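You operate a simulated robot arm through the tools that you are given. There is no shell and no other tool. Be economical: measure what you need, move in short steps, check, and stop when the job is done.

You run a simulated two-armed robot. Do the job below in one go: nothing can be reset, and whatever is moved stays where it is left.

JOB
Press the lobby key to switch it on. Take the green label clip and put it on top of the brown leads carton. Pick up the green module with one hand, pass it to the other hand and put it on the shelf under the green bench. Press the check key two times. Press the orange test key three times. Take the black tray on the top of the green bench and put it away on the top of the teal bench. Fetch the tray that says "fault" from the top of the fitting bench and set it on the top of the grey table. Open the drawer of the fitting bench, put the green terminal from the inside of the fitting bench drawer on top of the keys carton and shut the drawer again. Open the drawer of the green bench. Any order will do. Set down upright: green label clip.

The check looks at the end state, three seconds after you hand in, the way a careful person would. Anything else that was tipped, shoved, dropped, spilled or broken makes it a failure.

ROBOT AND FRAMES
Two 7-joint arms with two-finger parallel grippers on one trunk, on a base that drives. Base frame: it is fixed to the floor where the robot stands at the start and does not move with it; the origin is under the middle of the robot, x ahead of it, y to its left, z up. Units: m, rad, N and s.
The left shoulder is at the start at [0.07, 0.133, 1.233], the right one opposite. With the tool pointing down near the work surface each hand reaches from about 0.1 to 0.6 m from the robot's upright axis, wherever it stands, measured 20 degrees to its own side. Places, roughly: black tray (30x19x5 cm) [-0.2, -5.2, 0.8]; check key [0.6, -4.4, 0.8]; drawer of the fitting bench [-2.9, -5.9, 0.7]; drawer of the green bench [-0.1, -4.7, 0.7]; green label clip [1, -4.25, 0.75]; green module [0.75, -4.5, 0.75]; green terminal [-2.75, -5.75, 0.75]; keys carton [-3, -2.25, 0.75]; leads carton [1.5, -2.75, 0.75]; lobby key [0.8, -0.2, 1.2]; orange test key [-0.2, -4.7, 0.8]; orange tray, yellow tray [-2, -5.75, 0.75]; shelf under the green bench [0.4, -4.7, 0.2]; top of the grey table [1.4, -2.5, 0.8]; top of the teal bench [-2.5, 4, 0.8]. Payload 1.57 kg a hand.
The TCP of each hand is the grasp point between the finger pads, 0.03 m short of the fingertips. In the tool frame z runs along the fingers and y along their closing line. The gripper opens to 0.08 m. The fingers are 0.017 m wide and 0.012 m thick; the gripper's body (0.04 by 0.082 m) begins 0.08 m behind the TCP.
Orientation is that of the tool frame in the base frame, as a unit quaternion [x, y, z, w]. With the fingers straight down and closing along the base's y, the tool's x points along the base's -x, its y along +y and its z along -z.

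CONTROLS
- The arms move only by the tool drive_tool. It takes "left_deltas", "right_deltas" or both (then of equal length, played together; a hand with none holds still); each is a list of rows, each an object (a shift or turn left out is 0, a gripper value left out holds the last) with "linear": the shift along the base's x, y, z in m, a list of three; "angular": the turn, a rotation vector about the base's x, y, z in degrees, a list of three; "claw": the opening, from 0 (shut) to 1 (fully open). In form: [{"linear": [x, y, z], "angular": [ax, ay, az], "claw": claw}, ...]. A call has 1 to 12 rows; each row is the pose to reach, as a shift and turn from the pose commanded when the call began. Rows are played at 5 a second. More than 0.05 m and 0.15 rad between two rows, or a gripper value outside its range, and nothing of the call is played. A pose out of reach is approached as far as the arm can. The call stops where the force on the tool passes 40 N (or 10 N more than at its start, if that is more) or the arm is blocked; 0.2 s more then pass. The fingers move at their own pace (about 0.153 m/s each) and stop on an object; they squeeze with about 28 N. The grip force told is the motor's: it shows also when the fingers shut on nothing. Time passes only in rows, and 0.2 s behind the last, so rows that repeat a pose let the fingers close. It gives the time, the measured TCP pose, the force on the tool (base axes), the opening and the grip force at its end, in the units of the frame above (readings bear some noise), with the torque about the TCP (base axes, N m) and any sound that the robot's microphone picked up.
- Cameras (640 x 400 px; columns grow to the right, rows downward): "scene" is now at [0.1397, -0.0382, 1.4946]; the picture's right is [-0.26, -0.97, 0.00], its down [-0.28, 0.07, -0.96] and it looks along [0.92, -0.25, -0.29] (base axes); focal length 292 px, centre (320, 200). "left" rides on the left gripper at [0.072, 0.007, -0.122] in its tool frame; the picture's right is [-0.09, 1.00, 0.00], its down [-0.84, -0.08, -0.54] and it looks along [-0.54, -0.05, 0.84] (tool axes); focal length 238 px, centre (320, 200). "right" rides on the right gripper at [0.072, -0.007, -0.122] in its tool frame; the picture's right is [0.09, 1.00, 0.00], its down [-0.84, 0.08, -0.54] and it looks along [-0.54, 0.05, 0.84] (tool axes); focal length 238 px, centre (320, 200). There is no depth. A picture from a camera that has moved, and an enlarged one, comes with that camera's place and axes in the base frame and with its lens. The place of the scene camera against the robot may be out by one fixed shift of up to 0.018 m in any direction.
- camera(camera): a new picture of that camera. The clock stands still meanwhile.
- move_column(by): slides the trunk up (or, below 0, down) by that many m; the arms and the scene camera ride with it, the base frame stays. It gives what a move gives, with no picture.
- roll_base(legs): drives the robot by 1 to 6 legs, each [ahead, left, turn to the left] in m, m and rad, along the robot's own axes; the way and the turn of a leg run together, so that a leg with both is an arc; at most 1.5 m and 3.142 rad a leg. The arms and the cameras ride along, it lands a little off, and it stops where it bumps. It gives what a move gives.
- aim_head(pan, tilt): turns the head with the scene camera to pan (to the left, within 1.501 rad either way) and tilt (down, from -0.506 to 1.204), counted from straight ahead of the robot. It gives what a move gives.
- inspect(camera, box): a new picture of the part [left, top, right, bottom] of that camera's present view, enlarged. The clock stands still meanwhile.
- job_done(): hands the job in; it is judged then, once.

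Go step by step. Nothing tells you exact positions but the pictures and the camera data: compare them with the known pose of the tool, close in by small moves and look again before you grip or let go. The budget is 493 turns and 256 pictures, counting those below and the enlarged ones. Unless the task says otherwise, let go and move clear before handing in.

The tools are called after ">>>" by a JSON object that holds its "op" and its "data". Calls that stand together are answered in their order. drive_tool: Moves the arms, as the interface text tells. Its arguments: {"type":"object","properties":{"left_deltas":{"type":"array","items":{"type":"object","properties":{"linear":{"type":"array","items":{"type":"number"}},"angular":{"type":"array","items":{"type":"number"}},"claw":{"type":"number"}}}},"right_deltas":{"type":"array","items":{"type":"object","properties":{"linear":{"type":"array","items":{"type":"number"}},"angular":{"type":"array","items":{"type":"number"}},"claw":{"type":"number"}}}}},"required":[]} The other tools are called the same way: move_column (by) slides the trunk up or down; roll_base (legs) drives the base; aim_head (pan, tilt) turns the head that bears the scene camera; camera (camera) takes a picture; inspect (camera, box) takes an enlarged picture of a part of a camera's view; job_done () hands the job in.

At the start:

```text
clock: 0.0
left_tool_pos: [0.3288, 0.0273, 1.3725]
left_tool_rot: [-0.001, 1.0, -0.001, 0.0]
left_ft_force: [-0.3, 0.4, 0.4]
left_wrist_torque: [-0.01, 0.02, 0.04]
left_grip_width: 0.08
left_grasp_force: 0.1
right_tool_pos: [0.3809, -0.3161, 1.3688]
right_tool_rot: [-0.001, 1.0, 0.0, -0.001]
right_ft_force: [0.1, 0.3, -0.1]
right_wrist_torque: [0.05, 0.03, -0.01]
right_grip_width: 0.0801
right_grasp_force: 0.0
trunk travel left (down, up): [-0.806, 0.134]
robot x, y, heading: [0.0027, 0.0022, -0.007]
head pan, tilt: [-0.26, 0.297]
```

scene: 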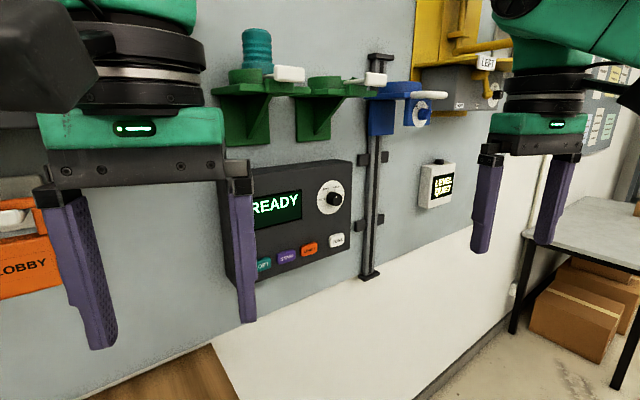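
right: 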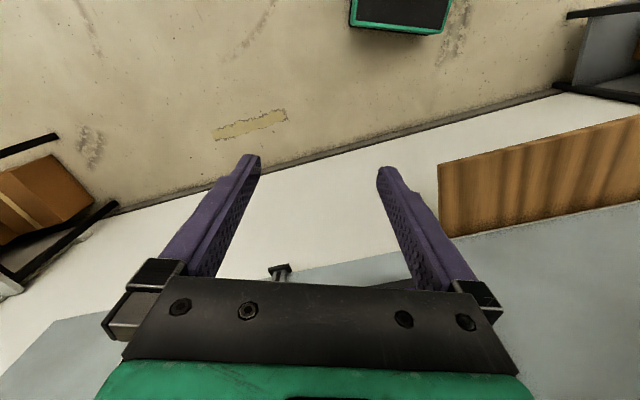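
left: 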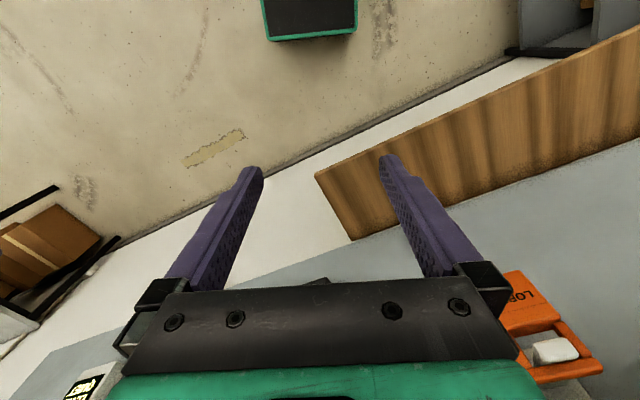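

I see a wall panel ahead with an orange LOBBY unit at the left edge. I'll turn the head to see it fully.

>>> {"op": "aim_head", "data": {"pan": 0.1, "tilt": 0.35}}

>>> {"op": "camera", "data": {"camera": "scene"}}

```text
clock: 0.8
left_tool_pos: [0.3284, 0.0267, 1.3721]
left_tool_rot: [-0.002, 1.0, -0.001, 0.001]
left_ft_force: [0.1, 0.2, -0.9]
left_wrist_torque: [-0.01, 0.0, 0.01]
left_grip_width: 0.08
left_grasp_force: 0.1
right_tool_pos: [0.3804, -0.3159, 1.3685]
right_tool_rot: [0.0, 1.0, 0.0, -0.001]
right_ft_force: [-0.3, 0.0, -0.2]
right_wrist_torque: [-0.01, -0.02, -0.02]
right_grip_width: 0.0798
right_grasp_force: 0.1
trunk travel left (down, up): [-0.806, 0.134]
robot x, y, heading: [0.0007, -0.0015, 0.002]
head pan, tilt: [0.099, 0.351]
```

```text
252 pictures are left
camera scene: at [0.1421, -0.0051, 1.4895], right [0.1, -1.0, 0.0], down [-0.34, -0.03, -0.94], along [0.93, 0.09, -0.34], focal length 292 px, centre (320, 200)
```

scene: 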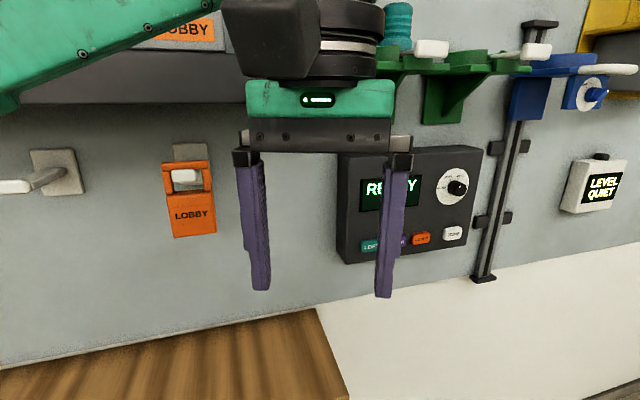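

>>> {"op": "inspect", "data": {"camera": "scene", "box": [140, 130, 240, 250]}}

>>> {"op": "inspect", "data": {"camera": "scene", "box": [20, 0, 260, 150]}}

```text
3.33 times, centred on (190, 190) of scene
camera zoom: at [0.1421, -0.0051, 1.4895], right [0.1, -1.0, 0.0], down [-0.34, -0.03, -0.94], along [0.93, 0.09, -0.34], focal length 974 px, centre (753, 233)
```

zoom: 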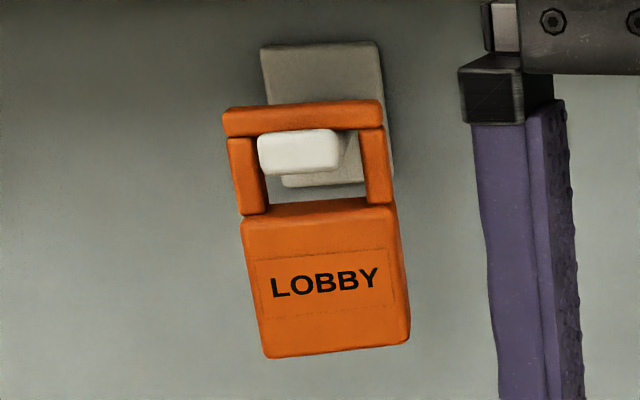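

```text
2.67 times, centred on (140, 75) of scene
camera zoom: at [0.1421, -0.0051, 1.4895], right [0.1, -1.0, 0.0], down [-0.34, -0.03, -0.94], along [0.93, 0.09, -0.34], focal length 779 px, centre (800, 533)
```

zoom: 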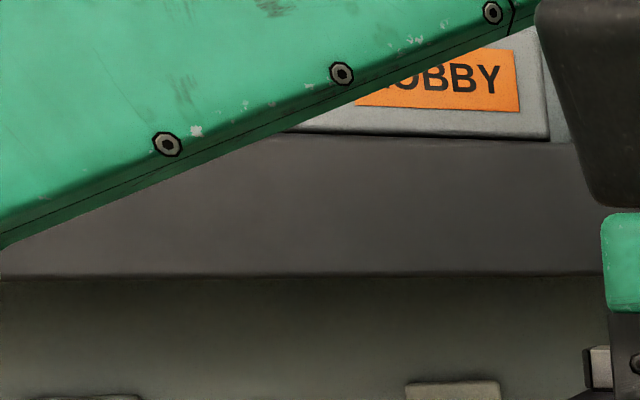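

The orange LOBBY thing looks like a tag hung on a peg; the key is likely on the READY panel. I'll turn the head back and zoom on the panel keys.

>>> {"op": "aim_head", "data": {"pan": -0.26, "tilt": 0.35}}

>>> {"op": "inspect", "data": {"camera": "scene", "box": [200, 120, 380, 280]}}

>>> {"op": "inspect", "data": {"camera": "scene", "box": [330, 0, 640, 200]}}

```text
clock: 1.7
left_tool_pos: [0.3291, 0.0264, 1.3719]
left_tool_rot: [-0.001, 1.0, -0.001, -0.001]
left_ft_force: [-0.6, -0.2, -0.2]
left_wrist_torque: [0.02, 0.0, -0.01]
left_grip_width: 0.0799
left_grasp_force: 0.1
right_tool_pos: [0.3816, -0.3163, 1.369]
right_tool_rot: [0.001, 1.0, 0.0, 0.0]
right_ft_force: [-0.4, -0.9, -0.1]
right_wrist_torque: [0.0, 0.0, 0.04]
right_grip_width: 0.0801
right_grasp_force: 0.1
trunk travel left (down, up): [-0.806, 0.134]
robot x, y, heading: [-0.0012, 0.001, 0.001]
head pan, tilt: [-0.26, 0.351]
```

```text
2.50 times, centred on (290, 200) of scene
camera zoom: at [0.1395, -0.0382, 1.4895], right [-0.26, -0.97, 0.0], down [-0.33, 0.09, -0.94], along [0.91, -0.24, -0.34], focal length 730 px, centre (395, 200)
```

zoom: 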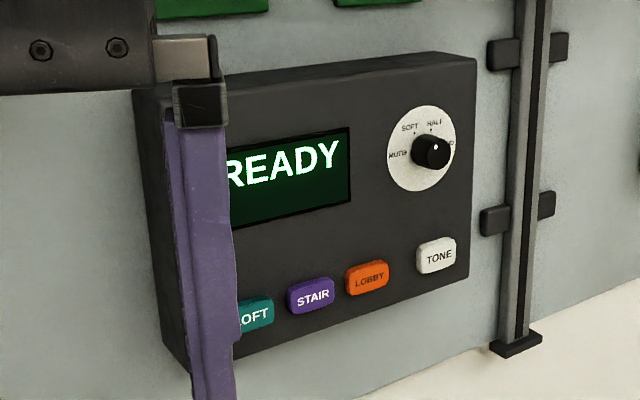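

```text
2.00 times, centred on (485, 100) of scene
camera zoom: at [0.1395, -0.0382, 1.4895], right [-0.26, -0.97, 0.0], down [-0.33, 0.09, -0.94], along [0.91, -0.24, -0.34], focal length 584 px, centre (-10, 400)
```

zoom: 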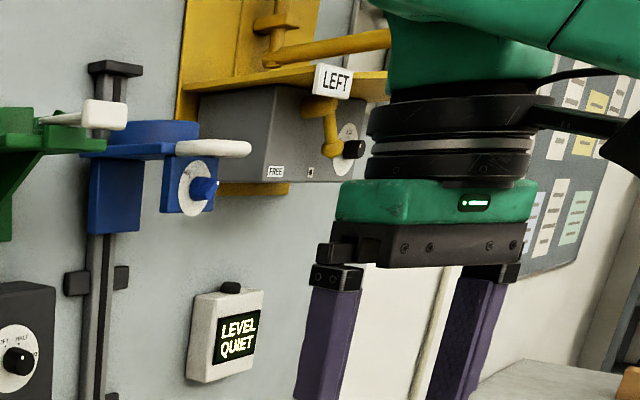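

The LOBBY key is the orange one on the READY panel, near (0.79, -0.18, 1.165), and the wall is turned about 22° to my left. I'll pitch the right hand forward and close it.

>>> {"op": "drive_tool", "data": {"right_deltas": [{"linear": [0.01, 0.0, -0.02], "angular": [0, -8.1, 0], "claw": 0}, {"linear": [0.03, 0.005, -0.04], "angular": [0, -16.2, 0]}, {"linear": [0.045, 0.01, -0.06], "angular": [0, -24.3, 0]}, {"linear": [0.06, 0.015, -0.08], "angular": [0, -32.4, 0]}, {"linear": [0.075, 0.02, -0.1], "angular": [0, -40.5, 0]}, {"linear": [0.09, 0.025, -0.12], "angular": [0, -48.6, 0]}, {"linear": [0.105, 0.03, -0.14], "angular": [0, -56.7, 0]}, {"linear": [0.12, 0.03, -0.155], "angular": [0, -64.8, 0]}, {"linear": [0.135, 0.035, -0.17], "angular": [0, -72.9, 0]}, {"linear": [0.15, 0.04, -0.19], "angular": [0, -81, 0]}, {"linear": [0.16, 0.04, -0.204], "angular": [0, -89, 0]}, {"linear": [0.16, 0.04, -0.204], "angular": [0, -90, 0]}]}}

>>> {"op": "camera", "data": {"camera": "scene"}}

>>> {"op": "camera", "data": {"camera": "right"}}

```text
clock: 4.3
left_tool_pos: [0.3298, 0.0263, 1.3727]
left_tool_rot: [-0.001, 1.0, 0.0, 0.0]
left_ft_force: [-0.1, -1.0, -0.5]
left_wrist_torque: [-0.02, 0.0, -0.02]
left_grip_width: 0.0799
left_grasp_force: 0.0
right_tool_pos: [0.5393, -0.2764, 1.164]
right_tool_rot: [0.0, 0.707, 0.0, 0.707]
right_ft_force: [0.4, -0.1, 0.0]
right_wrist_torque: [-0.01, 0.02, 0.01]
right_grip_width: 0.0003
right_grasp_force: 21.0
trunk travel left (down, up): [-0.806, 0.134]
robot x, y, heading: [-0.0014, -0.0014, -0.0]
head pan, tilt: [-0.26, 0.351]
```

```text
247 pictures are left
camera scene: at [0.1389, -0.0382, 1.4896], right [-0.26, -0.97, 0.0], down [-0.33, 0.09, -0.94], along [0.91, -0.24, -0.34], focal length 292 px, centre (320, 200)
```

scene: 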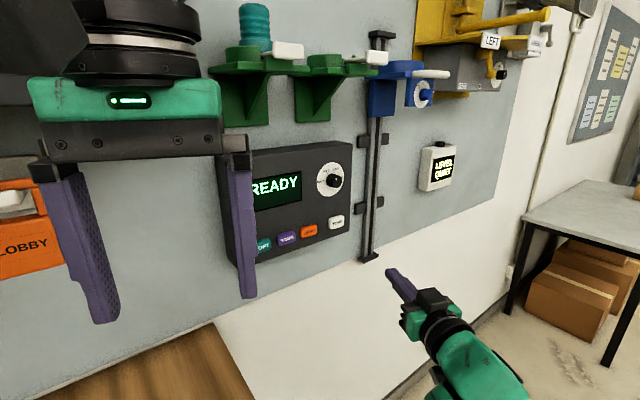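

```text
246 pictures are left
camera right: at [0.4174, -0.2842, 1.0933], right [0.0, 1.0, -0.09], down [-0.54, 0.08, 0.84], along [0.84, 0.05, 0.54], focal length 238 px, centre (320, 200)
```

right: 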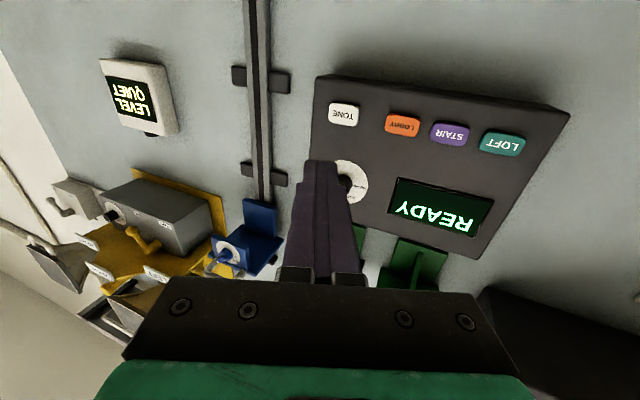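

The two views place the LOBBY key near (0.75, -0.163, 1.174). I'll yaw the hand 22° and move to a standoff.

>>> {"op": "drive_tool", "data": {"right_deltas": [{"linear": [0.03, 0.02, 0.002], "angular": [0, 0, 7]}, {"linear": [0.06, 0.04, 0.005], "angular": [0, 0, 14]}, {"linear": [0.09, 0.06, 0.008], "angular": [0, 0, 22]}, {"linear": [0.118, 0.076, 0.01], "angular": [0, 0, 22]}]}}

>>> {"op": "camera", "data": {"camera": "right"}}

>>> {"op": "inspect", "data": {"camera": "scene", "box": [200, 120, 460, 290]}}

```text
clock: 5.3
left_tool_pos: [0.3304, 0.0283, 1.3709]
left_tool_rot: [-0.002, 1.0, -0.001, 0.0]
left_ft_force: [-0.5, -0.3, -0.3]
left_wrist_torque: [-0.01, 0.03, 0.01]
left_grip_width: 0.08
left_grasp_force: 0.1
right_tool_pos: [0.6616, -0.2013, 1.1737]
right_tool_rot: [-0.135, 0.695, 0.134, 0.694]
right_ft_force: [0.5, -0.2, 0.7]
right_wrist_torque: [0.0, 0.0, 0.01]
right_grip_width: 0.0002
right_grasp_force: 22.0
trunk travel left (down, up): [-0.806, 0.134]
robot x, y, heading: [-0.0004, -0.001, 0.003]
head pan, tilt: [-0.26, 0.351]
```

```text
245 pictures are left
camera right: at [0.5491, -0.2541, 1.1025], right [-0.37, 0.92, -0.09], down [-0.53, -0.13, 0.84], along [0.76, 0.36, 0.54], focal length 238 px, centre (320, 200)
```

right: 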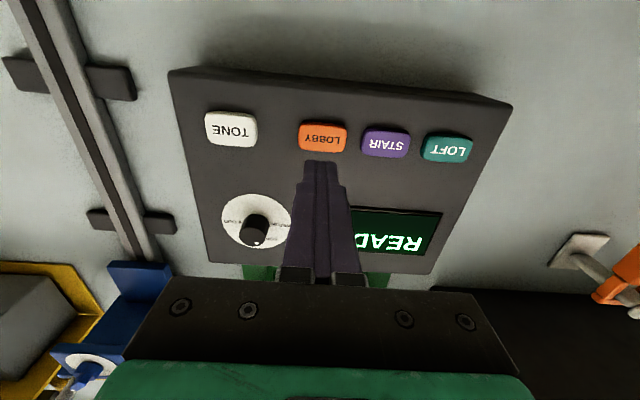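

```text
2.35 times, centred on (330, 205) of scene
camera zoom: at [0.1415, -0.0367, 1.4893], right [-0.26, -0.97, 0.0], down [-0.33, 0.09, -0.94], along [0.91, -0.24, -0.34], focal length 688 px, centre (296, 188)
```

zoom: 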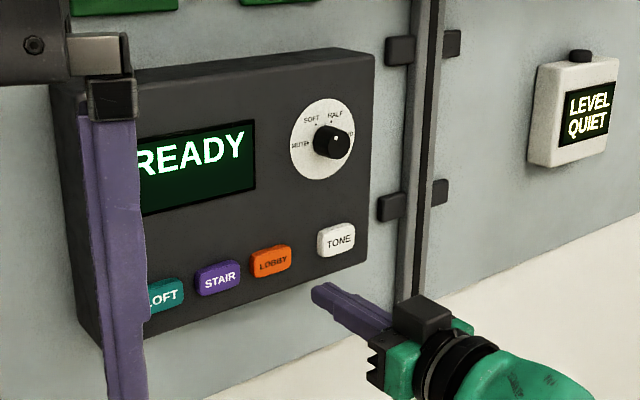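

The hand points right at the key about 6 cm away. I'll advance to just short of contact.

>>> {"op": "drive_tool", "data": {"right_deltas": [{"linear": [0.0278, 0.0122, 0]}, {"linear": [0.05, 0.0215, 0]}]}}

>>> {"op": "camera", "data": {"camera": "right"}}

```text
clock: 5.9
left_tool_pos: [0.3306, 0.0287, 1.3706]
left_tool_rot: [-0.001, 1.0, -0.002, -0.001]
left_ft_force: [0.4, 0.5, -0.3]
left_wrist_torque: [-0.01, 0.0, 0.01]
left_grip_width: 0.08
left_grasp_force: 0.2
right_tool_pos: [0.7119, -0.1791, 1.173]
right_tool_rot: [-0.135, 0.695, 0.135, 0.693]
right_ft_force: [0.9, 0.8, 0.1]
right_wrist_torque: [0.0, -0.02, -0.03]
right_grip_width: 0.0001
right_grasp_force: 21.3
trunk travel left (down, up): [-0.806, 0.134]
robot x, y, heading: [0.0041, -0.0003, -0.004]
head pan, tilt: [-0.26, 0.351]
```

```text
243 pictures are left
camera right: at [0.6005, -0.2322, 1.1018], right [-0.37, 0.92, -0.09], down [-0.53, -0.13, 0.84], along [0.76, 0.36, 0.54], focal length 238 px, centre (320, 200)
```

right: 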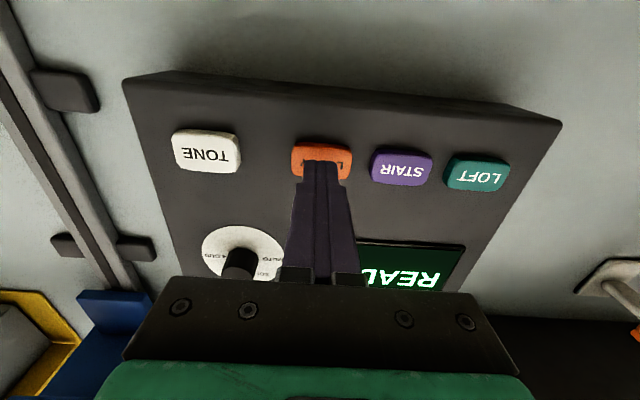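

>>> {"op": "drive_tool", "data": {"right_deltas": [{"linear": [0.0028, 0.0011, 0]}, {"linear": [0.0046, 0.0019, 0]}, {"linear": [0.0065, 0.0026, 0]}, {"linear": [0.0083, 0.0034, 0]}]}}

```text
clock: 6.9
left_tool_pos: [0.3291, 0.0258, 1.3722]
left_tool_rot: [0.0, 1.0, -0.002, 0.0]
left_ft_force: [0.0, 0.2, 0.9]
left_wrist_torque: [0.0, 0.01, 0.0]
left_grip_width: 0.0802
left_grasp_force: 0.0
right_tool_pos: [0.7171, -0.1759, 1.1741]
right_tool_rot: [-0.134, 0.694, 0.134, 0.694]
right_ft_force: [0.0, 0.2, -0.4]
right_wrist_torque: [0.0, -0.02, 0.01]
right_grip_width: 0.0001
right_grasp_force: 21.2
trunk travel left (down, up): [-0.806, 0.134]
robot x, y, heading: [0.0016, -0.0012, 0.004]
head pan, tilt: [-0.26, 0.351]
```

>>> {"op": "drive_tool", "data": {"right_deltas": [{"linear": [0.0018, 0.0008, 0]}, {"linear": [0.0037, 0.0015, 0]}, {"linear": [0.0056, 0.0022, 0]}, {"linear": [0.0074, 0.003, 0]}]}}

```text
clock: 7.9
left_tool_pos: [0.3292, 0.0272, 1.3715]
left_tool_rot: [-0.001, 1.0, -0.001, 0.0]
left_ft_force: [-0.7, 0.4, -0.5]
left_wrist_torque: [-0.03, -0.01, 0.0]
left_grip_width: 0.0799
left_grasp_force: 0.1
right_tool_pos: [0.7236, -0.1717, 1.173]
right_tool_rot: [-0.135, 0.694, 0.135, 0.694]
right_ft_force: [0.6, 0.9, -0.4]
right_wrist_torque: [-0.01, 0.05, -0.04]
right_grip_width: 0.0
right_grasp_force: 22.1
trunk travel left (down, up): [-0.806, 0.134]
robot x, y, heading: [-0.0035, -0.0016, -0.001]
head pan, tilt: [-0.26, 0.351]
```

>>> {"op": "drive_tool", "data": {"right_deltas": [{"linear": [0.0018, 0.0008, 0]}, {"linear": [0.0037, 0.0015, 0]}, {"linear": [0.0056, 0.0022, 0]}, {"linear": [0.0074, 0.003, 0]}]}}

>>> {"op": "camera", "data": {"camera": "right"}}

```text
clock: 8.9
left_tool_pos: [0.328, 0.0259, 1.3712]
left_tool_rot: [-0.001, 1.0, -0.001, 0.001]
left_ft_force: [-0.2, 0.8, 0.0]
left_wrist_torque: [-0.01, -0.01, -0.01]
left_grip_width: 0.08
left_grasp_force: 0.1
right_tool_pos: [0.7301, -0.1704, 1.1744]
right_tool_rot: [-0.135, 0.694, 0.135, 0.694]
right_ft_force: [-7.7, -1.8, -3.4]
right_wrist_torque: [-0.03, 0.12, 0.12]
right_grip_width: 0.0
right_grasp_force: 21.4
trunk travel left (down, up): [-0.806, 0.134]
robot x, y, heading: [0.0014, -0.0025, 0.0]
head pan, tilt: [-0.26, 0.351]
heard: click
```

```text
242 pictures are left
camera right: at [0.6187, -0.2237, 1.1029], right [-0.37, 0.92, -0.09], down [-0.53, -0.13, 0.84], along [0.76, 0.36, 0.54], focal length 238 px, centre (320, 200)
```

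right: 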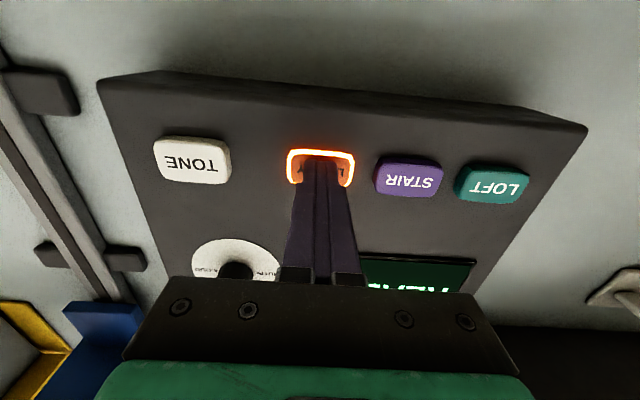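

Click heard and the key glows on. I'll back off and check it stays lit.

>>> {"op": "drive_tool", "data": {"right_deltas": [{"linear": [-0.0278, -0.0112, 0]}, {"linear": [-0.06, -0.0245, 0]}, {"linear": [-0.105, -0.0425, 0]}, {"linear": [-0.15, -0.06, 0]}, {"linear": [-0.19, -0.077, 0]}]}}

>>> {"op": "camera", "data": {"camera": "right"}}

```text
clock: 10.1
left_tool_pos: [0.3272, 0.0261, 1.3734]
left_tool_rot: [-0.001, 1.0, -0.001, 0.0]
left_ft_force: [0.2, -1.1, -0.6]
left_wrist_torque: [0.0, -0.01, -0.02]
left_grip_width: 0.0801
left_grasp_force: 0.0
right_tool_pos: [0.5386, -0.2486, 1.1768]
right_tool_rot: [-0.136, 0.692, 0.136, 0.696]
right_ft_force: [-1.4, -0.5, 0.1]
right_wrist_torque: [-0.02, -0.01, 0.01]
right_grip_width: 0.0002
right_grasp_force: 21.5
trunk travel left (down, up): [-0.806, 0.134]
robot x, y, heading: [0.0017, -0.0004, 0.0]
head pan, tilt: [-0.26, 0.351]
```

```text
241 pictures are left
camera right: at [0.4279, -0.3009, 1.1049], right [-0.37, 0.92, -0.09], down [-0.53, -0.13, 0.83], along [0.76, 0.36, 0.54], focal length 238 px, centre (320, 200)
```

right: 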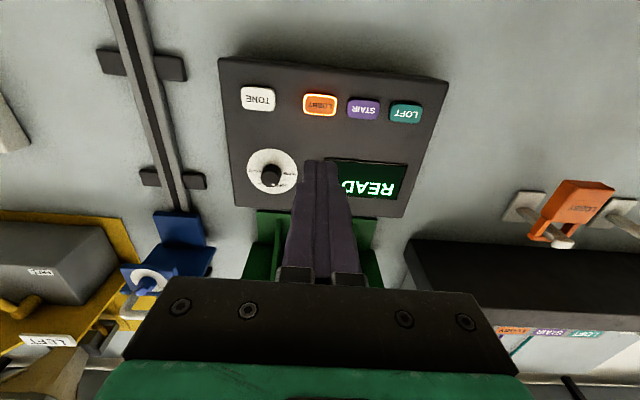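

Lobby key is lit. I'll restore the right hand to pointing down and then turn to look around the room.

>>> {"op": "drive_tool", "data": {"right_deltas": [{"linear": [-0.03, -0.01, 0.0], "angular": [0, 0, -8]}, {"linear": [-0.04, -0.02, 0.0], "angular": [0, 0, -16]}, {"linear": [-0.05, -0.03, 0.0], "angular": [0, 0, -22.2]}]}}

>>> {"op": "drive_tool", "data": {"right_deltas": [{"linear": [0, 0, 0.02], "angular": [0, 8.2, 0], "claw": 1}, {"linear": [0, -0.0, 0.04], "angular": [0, 16.4, 0]}, {"linear": [0, -0.0, 0.06], "angular": [0, 24.6, 0]}, {"linear": [-0.01, -0.01, 0.08], "angular": [0, 32.8, 0]}, {"linear": [-0.02, -0.01, 0.1], "angular": [0, 41, 0]}, {"linear": [-0.03, -0.01, 0.12], "angular": [0, 49.2, 0]}, {"linear": [-0.04, -0.02, 0.14], "angular": [0, 57.4, 0]}, {"linear": [-0.06, -0.02, 0.16], "angular": [0, 65.6, 0]}, {"linear": [-0.08, -0.03, 0.18], "angular": [0, 73.8, 0]}, {"linear": [-0.1, -0.03, 0.19], "angular": [0, 82, 0]}, {"linear": [-0.11, -0.04, 0.195], "angular": [0, 90, 0]}]}}

>>> {"op": "aim_head", "data": {"pan": -1.4, "tilt": 0.3}}

>>> {"op": "camera", "data": {"camera": "scene"}}

```text
clock: 10.9
left_tool_pos: [0.3303, 0.026, 1.3717]
left_tool_rot: [-0.001, 1.0, -0.001, -0.001]
left_ft_force: [0.0, -0.3, 0.2]
left_wrist_torque: [-0.01, 0.02, -0.02]
left_grip_width: 0.0801
left_grasp_force: 0.1
right_tool_pos: [0.4923, -0.2784, 1.1728]
right_tool_rot: [0.001, 0.707, -0.002, 0.707]
right_ft_force: [-0.8, -0.1, 0.2]
right_wrist_torque: [0.02, 0.05, -0.01]
right_grip_width: 0.0002
right_grasp_force: 21.1
trunk travel left (down, up): [-0.806, 0.134]
robot x, y, heading: [0.0017, -0.0009, 0.001]
head pan, tilt: [-0.26, 0.351]
```

```text
clock: 13.3
left_tool_pos: [0.3293, 0.0274, 1.3725]
left_tool_rot: [-0.001, 1.0, -0.001, -0.001]
left_ft_force: [-0.2, 0.4, 0.8]
left_wrist_torque: [0.01, 0.0, 0.01]
left_grip_width: 0.0798
left_grasp_force: 0.0
right_tool_pos: [0.3826, -0.3161, 1.3694]
right_tool_rot: [0.0, 1.0, -0.001, -0.002]
right_ft_force: [0.5, 1.0, 1.2]
right_wrist_torque: [-0.03, 0.04, 0.01]
right_grip_width: 0.08
right_grasp_force: 0.0
right hand out of reach, approached as far as the arm can: row 2, 3
trunk travel left (down, up): [-0.806, 0.134]
robot x, y, heading: [-0.0028, -0.0027, -0.001]
head pan, tilt: [-0.26, 0.351]
```

```text
clock: 14.6
left_tool_pos: [0.3285, 0.0268, 1.3709]
left_tool_rot: [-0.001, 1.0, 0.0, 0.0]
left_ft_force: [-0.2, 0.3, 0.2]
left_wrist_torque: [0.01, 0.02, 0.0]
left_grip_width: 0.08
left_grasp_force: 0.0
right_tool_pos: [0.3804, -0.3164, 1.3704]
right_tool_rot: [0.0, 1.0, -0.002, 0.0]
right_ft_force: [-0.1, 0.7, -0.2]
right_wrist_torque: [-0.01, 0.03, -0.05]
right_grip_width: 0.0799
right_grasp_force: 0.0
trunk travel left (down, up): [-0.806, 0.134]
robot x, y, heading: [0.0013, 0.0012, -0.001]
head pan, tilt: [-1.4, 0.3]
```

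```text
240 pictures are left
camera scene: at [0.0656, -0.1061, 1.4943], right [-0.99, -0.17, 0.0], down [-0.05, 0.29, -0.96], along [0.16, -0.94, -0.3], focal length 292 px, centre (320, 200)
```

scene: 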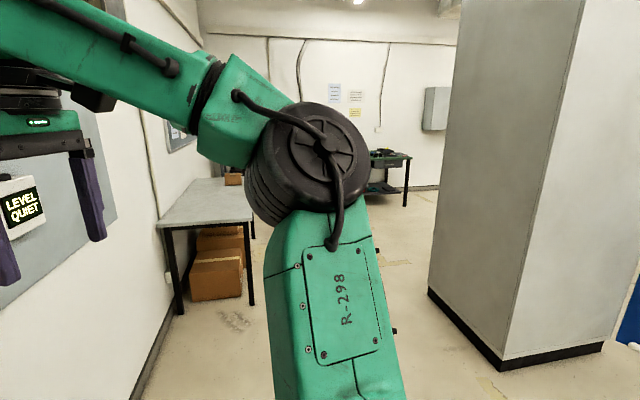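

Pillar at right-rear (around x -0.5…-1.6, y -1.6…-2.5), grey table at left. I'll back up and turn to face -y.

>>> {"op": "roll_base", "data": {"legs": [[-0.25, 0, 0], [0, 0, -1.571]]}}

>>> {"op": "aim_head", "data": {"pan": 0, "tilt": 0.3}}

>>> {"op": "camera", "data": {"camera": "scene"}}

```text
clock: 20.3
left_tool_pos: [-0.2259, -0.3284, 1.3721]
left_tool_rot: [0.704, 0.71, 0.0, -0.001]
left_ft_force: [-0.7, -0.1, 0.3]
left_wrist_torque: [-0.02, 0.02, 0.0]
left_grip_width: 0.0798
left_grasp_force: 0.0
right_tool_pos: [-0.5686, -0.3834, 1.3692]
right_tool_rot: [0.705, 0.709, -0.001, -0.001]
right_ft_force: [-0.2, -0.5, -0.7]
right_wrist_torque: [0.0, 0.01, 0.0]
right_grip_width: 0.08
right_grasp_force: 0.1
trunk travel left (down, up): [-0.806, 0.134]
robot x, y, heading: [-0.2537, -0.0007, -1.559]
head pan, tilt: [-1.4, 0.3]
```

```text
clock: 21.8
left_tool_pos: [-0.2263, -0.3282, 1.3721]
left_tool_rot: [0.704, 0.71, 0.0, -0.001]
left_ft_force: [0.4, 0.6, 0.4]
left_wrist_torque: [-0.02, 0.0, 0.02]
left_grip_width: 0.08
left_grasp_force: 0.1
right_tool_pos: [-0.5683, -0.3842, 1.3696]
right_tool_rot: [0.706, 0.708, -0.001, -0.001]
right_ft_force: [-0.6, 0.6, 0.5]
right_wrist_torque: [-0.01, 0.01, 0.0]
right_grip_width: 0.0798
right_grasp_force: 0.1
trunk travel left (down, up): [-0.806, 0.134]
robot x, y, heading: [-0.2557, 0.0006, -1.564]
head pan, tilt: [0.0, 0.3]
```

```text
239 pictures are left
camera scene: at [-0.2544, -0.1576, 1.4943], right [-1.0, -0.01, 0.0], down [0.0, 0.3, -0.96], along [0.01, -0.96, -0.3], focal length 292 px, centre (320, 200)
```

scene: 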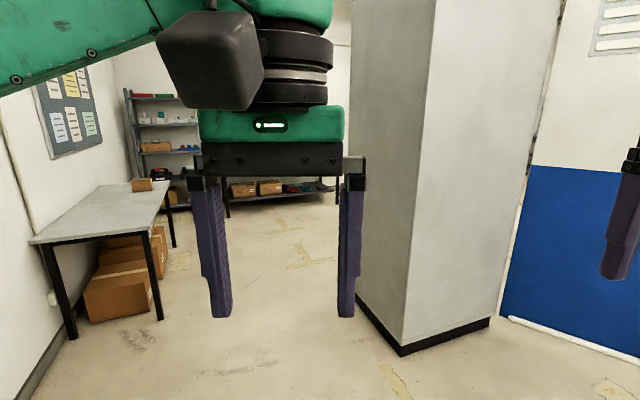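

Hands block the view; I'll lower both hands and spread the left one a bit.

>>> {"op": "drive_tool", "data": {"left_deltas": [{"linear": [0.03, 0.0, -0.035]}, {"linear": [0.06, 0.0, -0.07]}, {"linear": [0.09, 0.0, -0.105]}, {"linear": [0.12, 0.0, -0.14]}, {"linear": [0.15, 0, -0.175]}, {"linear": [0.16, 0, -0.21]}, {"linear": [0.16, 0, -0.25]}, {"linear": [0.16, 0, -0.29]}, {"linear": [0.16, 0, -0.33]}, {"linear": [0.16, 0, -0.37]}], "right_deltas": [{"linear": [0, 0.0, -0.035]}, {"linear": [0, 0.0, -0.07]}, {"linear": [0, 0.0, -0.105]}, {"linear": [0, 0.0, -0.14]}, {"linear": [0, 0.01, -0.175]}, {"linear": [0, 0.02, -0.21]}, {"linear": [0, 0.03, -0.25]}, {"linear": [0.0, 0.04, -0.29]}, {"linear": [0.0, 0.05, -0.33]}, {"linear": [0.0, 0.06, -0.37]}]}}

>>> {"op": "camera", "data": {"camera": "scene"}}

```text
clock: 24.0
left_tool_pos: [-0.0645, -0.3286, 0.9994]
left_tool_rot: [0.704, 0.71, 0.0, -0.001]
left_ft_force: [-0.6, -0.1, 0.5]
left_wrist_torque: [0.01, -0.04, 0.0]
left_grip_width: 0.0799
left_grasp_force: 0.1
right_tool_pos: [-0.5685, -0.3235, 1.0001]
right_tool_rot: [0.704, 0.711, -0.001, -0.001]
right_ft_force: [0.5, -0.2, 0.1]
right_wrist_torque: [-0.02, 0.01, 0.03]
right_grip_width: 0.0799
right_grasp_force: 0.0
trunk travel left (down, up): [-0.806, 0.134]
robot x, y, heading: [-0.2556, -0.0006, -1.563]
head pan, tilt: [0.0, 0.3]
```

```text
238 pictures are left
camera scene: at [-0.2547, -0.1584, 1.4942], right [-1.0, -0.01, 0.0], down [0.0, 0.3, -0.96], along [0.01, -0.96, -0.3], focal length 292 px, centre (320, 200)
```

scene: 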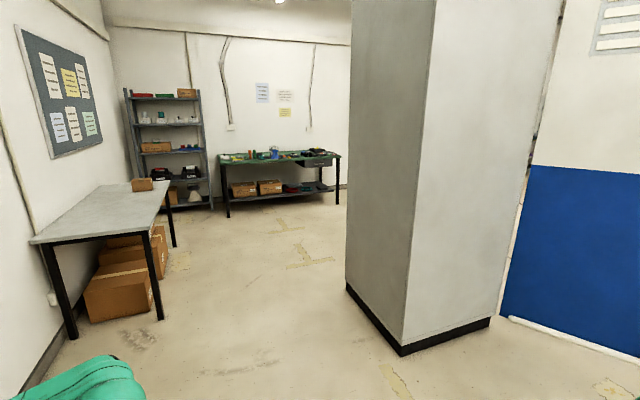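

The green bench is ahead past the gap between table and pillar. I'll drive through at x≈0.25 to about y=-3.0.

>>> {"op": "roll_base", "data": {"legs": [[1.1, 0.5, 0], [1.2, 0, 0], [0.6, 0, 0]]}}

>>> {"op": "aim_head", "data": {"pan": 0, "tilt": 0.45}}

>>> {"op": "camera", "data": {"camera": "scene"}}

```text
clock: 38.8
left_tool_pos: [0.4186, -3.2257, 1.0002]
left_tool_rot: [0.709, 0.705, -0.001, -0.001]
left_ft_force: [0.4, 0.1, 0.0]
left_wrist_torque: [0.02, 0.0, 0.01]
left_grip_width: 0.0801
left_grasp_force: 0.0
right_tool_pos: [-0.0859, -3.2101, 1.0015]
right_tool_rot: [0.711, 0.703, -0.002, -0.001]
right_ft_force: [0.2, -0.2, -0.3]
right_wrist_torque: [0.02, 0.0, -0.02]
right_grip_width: 0.08
right_grasp_force: 0.1
trunk travel left (down, up): [-0.806, 0.134]
robot x, y, heading: [0.2322, -2.8975, -1.578]
head pan, tilt: [0.0, 0.3]
```

```text
clock: 39.5
left_tool_pos: [0.4189, -3.2273, 0.9996]
left_tool_rot: [0.71, 0.705, -0.001, 0.0]
left_ft_force: [1.0, 1.0, 0.4]
left_wrist_torque: [-0.01, -0.02, 0.03]
left_grip_width: 0.08
left_grasp_force: 0.0
right_tool_pos: [-0.086, -3.2112, 1.0008]
right_tool_rot: [0.711, 0.703, -0.001, -0.001]
right_ft_force: [0.2, 0.1, 0.0]
right_wrist_torque: [0.02, -0.02, 0.02]
right_grip_width: 0.0802
right_grasp_force: 0.0
trunk travel left (down, up): [-0.806, 0.134]
robot x, y, heading: [0.2332, -2.8946, -1.576]
head pan, tilt: [0.0, 0.45]
```

```text
237 pictures are left
camera scene: at [0.2319, -3.0509, 1.4803], right [-1.0, 0.01, 0.0], down [0.0, 0.43, -0.9], along [-0.01, -0.9, -0.44], focal length 292 px, centre (320, 200)
```

scene: 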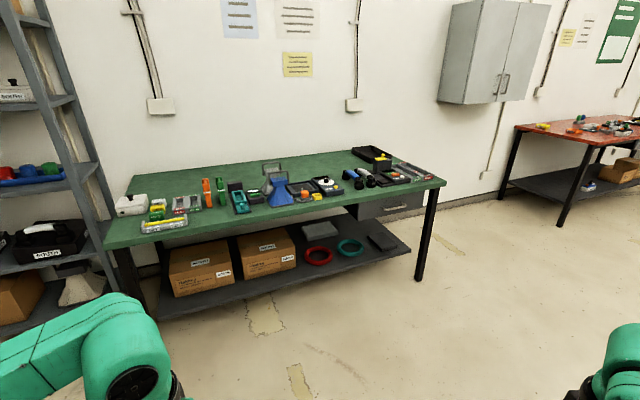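

>>> {"op": "inspect", "data": {"camera": "scene", "box": [90, 150, 300, 280]}}

>>> {"op": "inspect", "data": {"camera": "scene", "box": [260, 130, 460, 260]}}

```text
3.05 times, centred on (195, 215) of scene
camera zoom: at [0.2319, -3.0509, 1.4803], right [-1.0, 0.01, 0.0], down [0.0, 0.43, -0.9], along [-0.01, -0.9, -0.44], focal length 890 px, centre (701, 154)
```

zoom: 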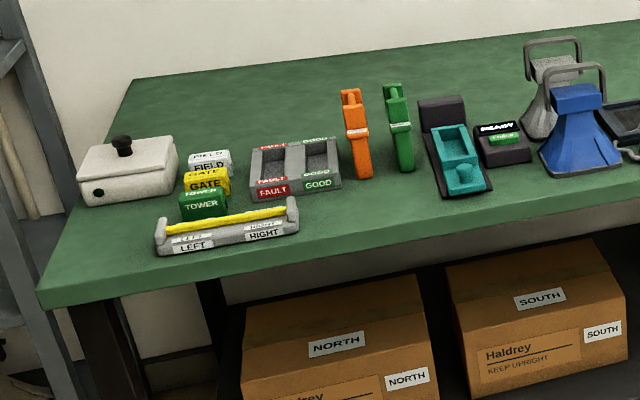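

```text
3.08 times, centred on (360, 195) of scene
camera zoom: at [0.2319, -3.0509, 1.4803], right [-1.0, 0.01, 0.0], down [0.0, 0.43, -0.9], along [-0.01, -0.9, -0.44], focal length 899 px, centre (197, 215)
```

zoom: 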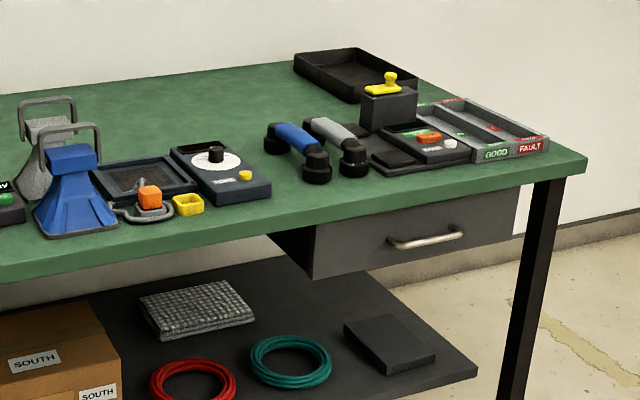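

Bench front runs from about (1.10,-4.05) to (-0.56,-4.71). From the places listed, the TOWER green block at (0.98,-4.26) matches the label clip and the upright green item at (0.74,-4.46) the module. I'll drive up facing the bench's left half.

>>> {"op": "roll_base", "data": {"legs": [[0.753, 0.255, 0], [0, 0, 0.384]]}}

>>> {"op": "aim_head", "data": {"pan": 0, "tilt": 0.7}}

>>> {"op": "camera", "data": {"camera": "scene"}}

```text
clock: 44.9
left_tool_pos: [0.7745, -3.8962, 0.9986]
left_tool_rot: [0.568, 0.823, -0.001, 0.0]
left_ft_force: [-0.2, 0.2, -0.2]
left_wrist_torque: [0.01, 0.01, 0.01]
left_grip_width: 0.08
left_grasp_force: 0.0
right_tool_pos: [0.2988, -4.0655, 0.9999]
right_tool_rot: [0.568, 0.823, -0.001, -0.001]
right_ft_force: [0.8, 0.4, 0.1]
right_wrist_torque: [-0.01, 0.0, 0.0]
right_grip_width: 0.0801
right_grasp_force: 0.1
trunk travel left (down, up): [-0.806, 0.134]
robot x, y, heading: [0.4809, -3.6533, -1.21]
head pan, tilt: [0.0, 0.45]
```

```text
clock: 45.7
left_tool_pos: [0.7756, -3.896, 0.9994]
left_tool_rot: [0.568, 0.823, -0.001, 0.0]
left_ft_force: [-0.1, -0.2, 0.4]
left_wrist_torque: [-0.01, 0.01, 0.0]
left_grip_width: 0.08
left_grasp_force: 0.1
right_tool_pos: [0.2994, -4.0639, 1.0007]
right_tool_rot: [0.569, 0.822, -0.002, -0.001]
right_ft_force: [1.0, -0.7, 0.7]
right_wrist_torque: [0.02, 0.01, -0.02]
right_grip_width: 0.0799
right_grasp_force: 0.0
trunk travel left (down, up): [-0.806, 0.134]
robot x, y, heading: [0.48, -3.654, -1.21]
head pan, tilt: [0.0, 0.7]
```

```text
234 pictures are left
camera scene: at [0.5289, -3.7936, 1.4582], right [-0.94, -0.35, 0.0], down [-0.23, 0.6, -0.77], along [0.27, -0.72, -0.64], focal length 292 px, centre (320, 200)
```

scene: 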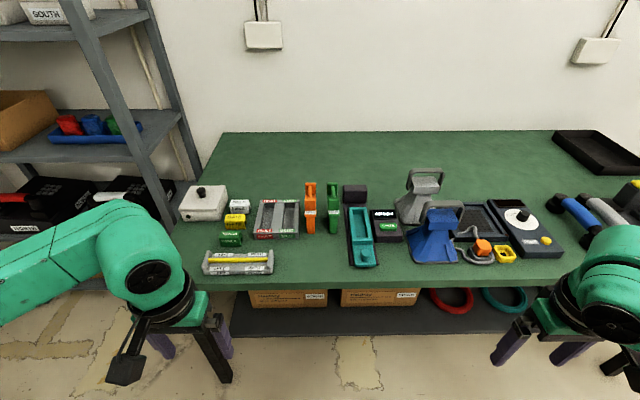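

>>> {"op": "inspect", "data": {"camera": "scene", "box": [190, 165, 340, 285]}}

>>> {"op": "inspect", "data": {"camera": "scene", "box": [320, 165, 480, 285]}}

>>> {"op": "inspect", "data": {"camera": "scene", "box": [220, 270, 540, 400]}}

```text
3.33 times, centred on (265, 225) of scene
camera zoom: at [0.5289, -3.7936, 1.4582], right [-0.94, -0.35, 0.0], down [-0.23, 0.6, -0.77], along [0.27, -0.72, -0.64], focal length 974 px, centre (503, 117)
```

zoom: 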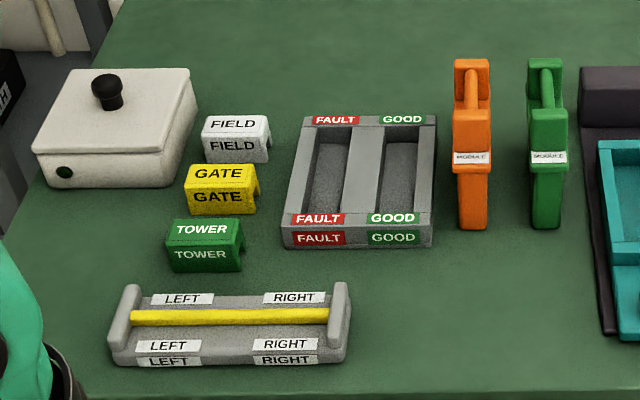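

```text
3.33 times, centred on (400, 225) of scene
camera zoom: at [0.5289, -3.7936, 1.4582], right [-0.94, -0.35, 0.0], down [-0.23, 0.6, -0.77], along [0.27, -0.72, -0.64], focal length 974 px, centre (53, 117)
```

zoom: 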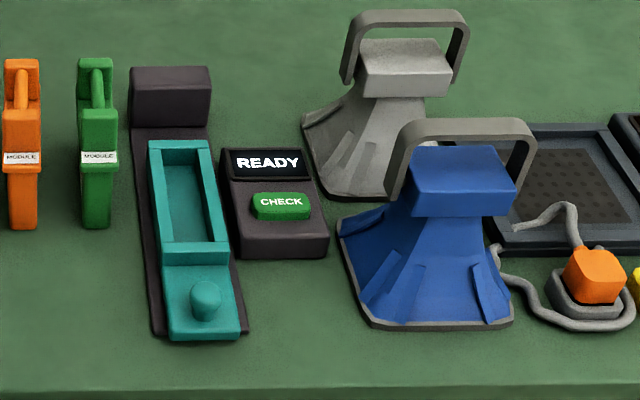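

```text
2.00 times, centred on (380, 335) of scene
camera zoom: at [0.5289, -3.7936, 1.4582], right [-0.94, -0.35, 0.0], down [-0.23, 0.6, -0.77], along [0.27, -0.72, -0.64], focal length 584 px, centre (200, -70)
```

zoom: 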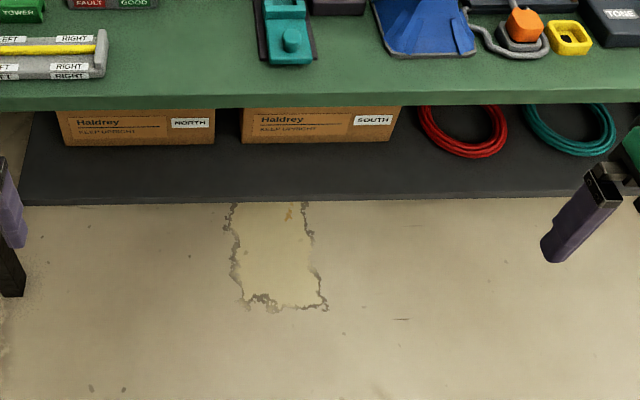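

CHECK key, TOWER clip and MODULE are clearly identified. I'll close in to about 0.38 m from the bench edge, looking down first to see the base footprint.

>>> {"op": "aim_head", "data": {"pan": 0, "tilt": 1.2}}

>>> {"op": "camera", "data": {"camera": "scene"}}

```text
clock: 46.6
left_tool_pos: [0.7758, -3.8955, 0.9997]
left_tool_rot: [0.568, 0.823, -0.002, -0.001]
left_ft_force: [-0.6, -0.7, -0.5]
left_wrist_torque: [0.02, -0.01, -0.04]
left_grip_width: 0.08
left_grasp_force: 0.0
right_tool_pos: [0.299, -4.064, 1.0002]
right_tool_rot: [0.569, 0.823, -0.001, 0.0]
right_ft_force: [-0.8, -0.4, -0.2]
right_wrist_torque: [0.02, 0.0, -0.01]
right_grip_width: 0.08
right_grasp_force: 0.0
trunk travel left (down, up): [-0.806, 0.134]
robot x, y, heading: [0.4816, -3.6525, -1.211]
head pan, tilt: [0.0, 1.201]
```

```text
230 pictures are left
camera scene: at [0.5184, -3.7665, 1.4222], right [-0.94, -0.35, 0.0], down [-0.33, 0.87, -0.36], along [0.13, -0.34, -0.93], focal length 292 px, centre (320, 200)
```

scene: 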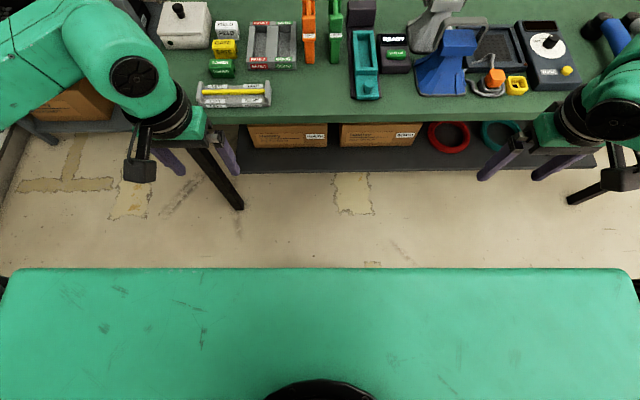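

Base front is about 0.28–0.30 ahead of the axis, and the shelf edge is recessed, so a 0.24 m advance is safe.

>>> {"op": "roll_base", "data": {"legs": [[0.24, 0, 0.015]]}}

>>> {"op": "aim_head", "data": {"pan": 0, "tilt": 0.8}}

>>> {"op": "camera", "data": {"camera": "scene"}}

>>> {"op": "camera", "data": {"camera": "left"}}

>>> {"op": "camera", "data": {"camera": "right"}}

```text
clock: 48.4
left_tool_pos: [0.864, -4.1176, 0.9996]
left_tool_rot: [0.562, 0.827, -0.002, 0.0]
left_ft_force: [1.3, 0.4, 0.7]
left_wrist_torque: [0.0, -0.04, -0.03]
left_grip_width: 0.0799
left_grasp_force: 0.0
right_tool_pos: [0.3928, -4.2931, 1.0007]
right_tool_rot: [0.564, 0.826, -0.003, 0.0]
right_ft_force: [-0.7, -0.5, -0.3]
right_wrist_torque: [-0.01, 0.01, 0.01]
right_grip_width: 0.0802
right_grasp_force: 0.2
trunk travel left (down, up): [-0.806, 0.134]
robot x, y, heading: [0.569, -3.8794, -1.196]
head pan, tilt: [0.0, 1.201]
```

```text
clock: 49.3
left_tool_pos: [0.866, -4.119, 0.9994]
left_tool_rot: [0.562, 0.827, -0.001, -0.001]
left_ft_force: [0.1, 0.4, 0.1]
left_wrist_torque: [0.0, 0.04, -0.01]
left_grip_width: 0.0798
left_grasp_force: 0.0
right_tool_pos: [0.3934, -4.2936, 1.0001]
right_tool_rot: [0.563, 0.826, -0.001, -0.001]
right_ft_force: [0.4, -0.5, 0.3]
right_wrist_torque: [-0.01, 0.02, 0.01]
right_grip_width: 0.08
right_grasp_force: 0.1
trunk travel left (down, up): [-0.806, 0.134]
robot x, y, heading: [0.5692, -3.8807, -1.196]
head pan, tilt: [0.0, 0.799]
```

```text
229 pictures are left
camera scene: at [0.6167, -4.0165, 1.4498], right [-0.93, -0.37, 0.0], down [-0.26, 0.67, -0.7], along [0.26, -0.65, -0.72], focal length 292 px, centre (320, 200)
```

scene: 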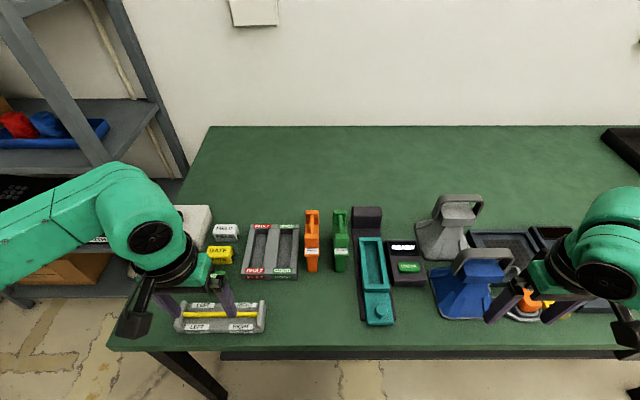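

```text
228 pictures are left
camera left: at [0.8462, -4.0502, 1.1226], right [0.96, 0.28, 0.0], down [0.24, -0.81, 0.54], along [0.15, -0.52, -0.84], focal length 238 px, centre (320, 200)
```

left: 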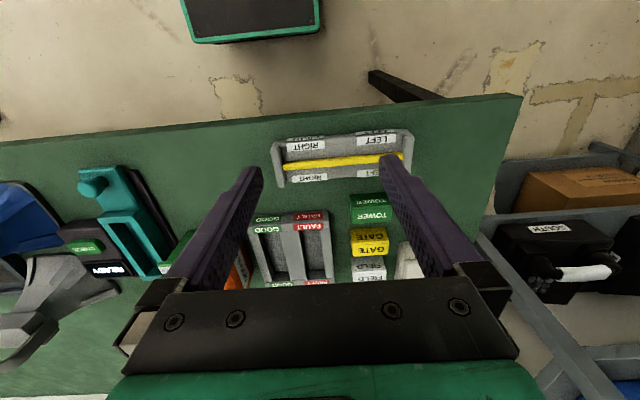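

```text
227 pictures are left
camera right: at [0.3599, -4.2307, 1.1232], right [0.89, 0.45, 0.0], down [0.38, -0.75, 0.54], along [0.24, -0.48, -0.84], focal length 238 px, centre (320, 200)
```

right: 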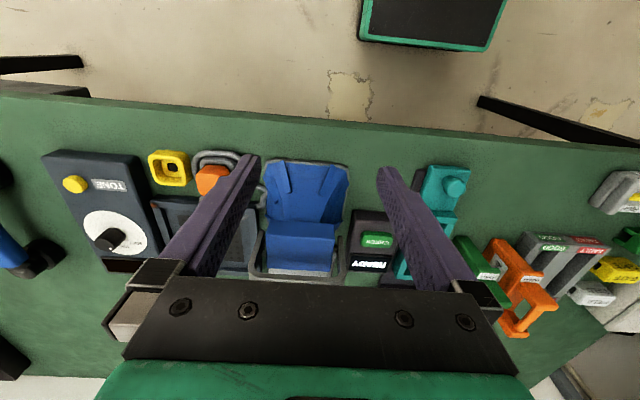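

CHECK key comes out at (0.560, -4.426, 0.83). I need the height of the neighbouring blue object before pressing, so I'll zoom both views.

>>> {"op": "inspect", "data": {"camera": "scene", "box": [320, 180, 520, 330]}}

>>> {"op": "inspect", "data": {"camera": "right", "box": [230, 140, 480, 290]}}

```text
2.67 times, centred on (420, 255) of scene
camera zoom: at [0.6167, -4.0165, 1.4498], right [-0.93, -0.37, 0.0], down [-0.26, 0.67, -0.7], along [0.26, -0.65, -0.72], focal length 779 px, centre (53, 53)
```

zoom: 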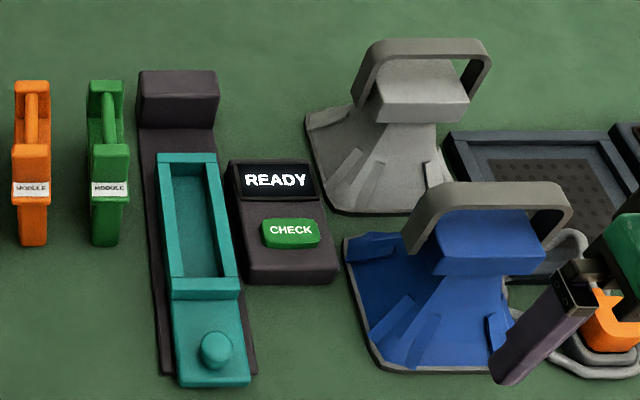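

```text
2.56 times, centred on (355, 215) of right
camera zoom: at [0.3599, -4.2307, 1.1232], right [0.89, 0.45, 0.0], down [0.38, -0.75, 0.54], along [0.24, -0.48, -0.84], focal length 610 px, centre (230, 162)
```

zoom: 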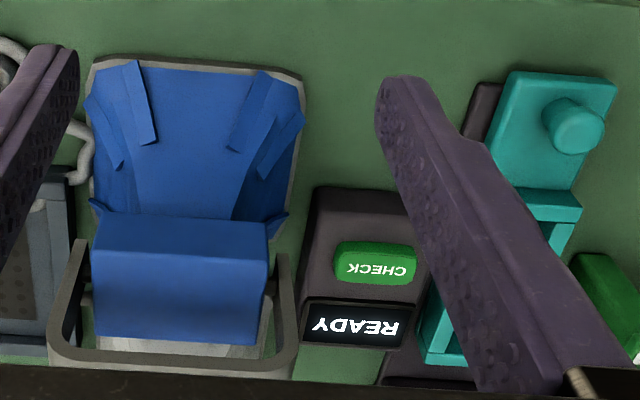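

The blue handle (top ≈0.97) leaves ~3 cm clearance. I'll raise the right hand, move above CHECK with fingers shut, then look.

>>> {"op": "drive_tool", "data": {"right_deltas": [{"linear": [0, 0, 0.05], "claw": 0}, {"linear": [0, 0, 0.1]}, {"linear": [0.035, -0.028, 0.1]}, {"linear": [0.07, -0.056, 0.1]}, {"linear": [0.105, -0.084, 0.1]}, {"linear": [0.14, -0.112, 0.1]}, {"linear": [0.167, -0.1325, 0.1]}, {"linear": [0.167, -0.1325, 0.05]}, {"linear": [0.167, -0.1325, 0.0]}, {"linear": [0.167, -0.1325, -0.05]}, {"linear": [0.167, -0.1325, -0.09]}]}}

>>> {"op": "camera", "data": {"camera": "right"}}

>>> {"op": "inspect", "data": {"camera": "scene", "box": [320, 180, 520, 330]}}

```text
clock: 51.7
left_tool_pos: [0.865, -4.118, 1.0003]
left_tool_rot: [0.562, 0.827, -0.001, 0.0]
left_ft_force: [-0.5, 0.3, 0.4]
left_wrist_torque: [0.02, 0.02, 0.05]
left_grip_width: 0.0798
left_grasp_force: 0.1
right_tool_pos: [0.5609, -4.4293, 0.9093]
right_tool_rot: [0.563, 0.827, -0.002, -0.001]
right_ft_force: [0.6, 0.4, -0.1]
right_wrist_torque: [0.0, -0.01, 0.01]
right_grip_width: 0.0001
right_grasp_force: 21.3
trunk travel left (down, up): [-0.806, 0.134]
robot x, y, heading: [0.5713, -3.8819, -1.197]
head pan, tilt: [0.0, 0.799]
```

```text
224 pictures are left
camera right: at [0.528, -4.3661, 1.0327], right [0.89, 0.45, 0.0], down [0.38, -0.75, 0.54], along [0.24, -0.49, -0.84], focal length 238 px, centre (320, 200)
```

right: 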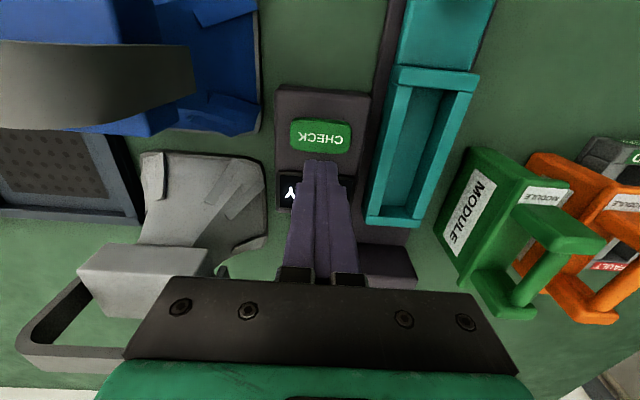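

```text
2.67 times, centred on (420, 255) of scene
camera zoom: at [0.6165, -4.0166, 1.4499], right [-0.93, -0.37, 0.0], down [-0.26, 0.67, -0.7], along [0.26, -0.65, -0.72], focal length 779 px, centre (53, 53)
```

zoom: 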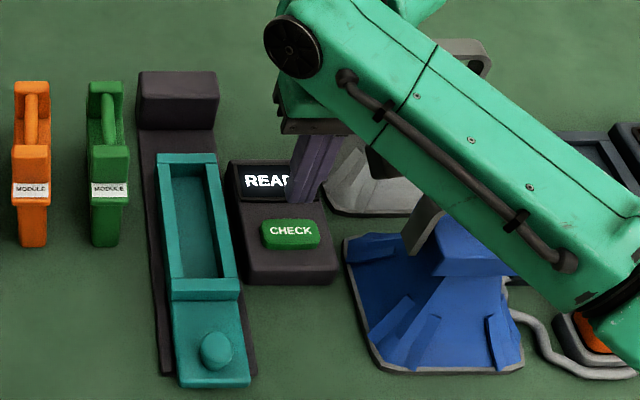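

The fingers are right over CHECK; forearm clears the handle. I'll lower near contact and press slowly.

>>> {"op": "drive_tool", "data": {"right_deltas": [{"linear": [-0.004, 0.004, -0.02]}, {"linear": [-0.004, 0.004, -0.038]}, {"linear": [-0.004, 0.004, -0.041]}, {"linear": [-0.004, 0.004, -0.044]}, {"linear": [-0.004, 0.004, -0.047]}, {"linear": [-0.004, 0.004, -0.049]}, {"linear": [-0.004, 0.004, -0.051]}]}}

```text
clock: 53.3
left_tool_pos: [0.8654, -4.1165, 1.0009]
left_tool_rot: [0.562, 0.827, -0.003, 0.0]
left_ft_force: [0.2, 0.2, -0.7]
left_wrist_torque: [-0.01, 0.0, 0.01]
left_grip_width: 0.0797
left_grasp_force: 0.1
right_tool_pos: [0.5562, -4.4217, 0.862]
right_tool_rot: [0.563, 0.826, -0.004, 0.002]
right_ft_force: [1.4, -7.7, 21.6]
right_wrist_torque: [-0.18, -0.05, 0.03]
right_grip_width: 0.0
right_grasp_force: 21.4
trunk travel left (down, up): [-0.806, 0.134]
robot x, y, heading: [0.5725, -3.8809, -1.2]
head pan, tilt: [0.0, 0.799]
heard: click
```

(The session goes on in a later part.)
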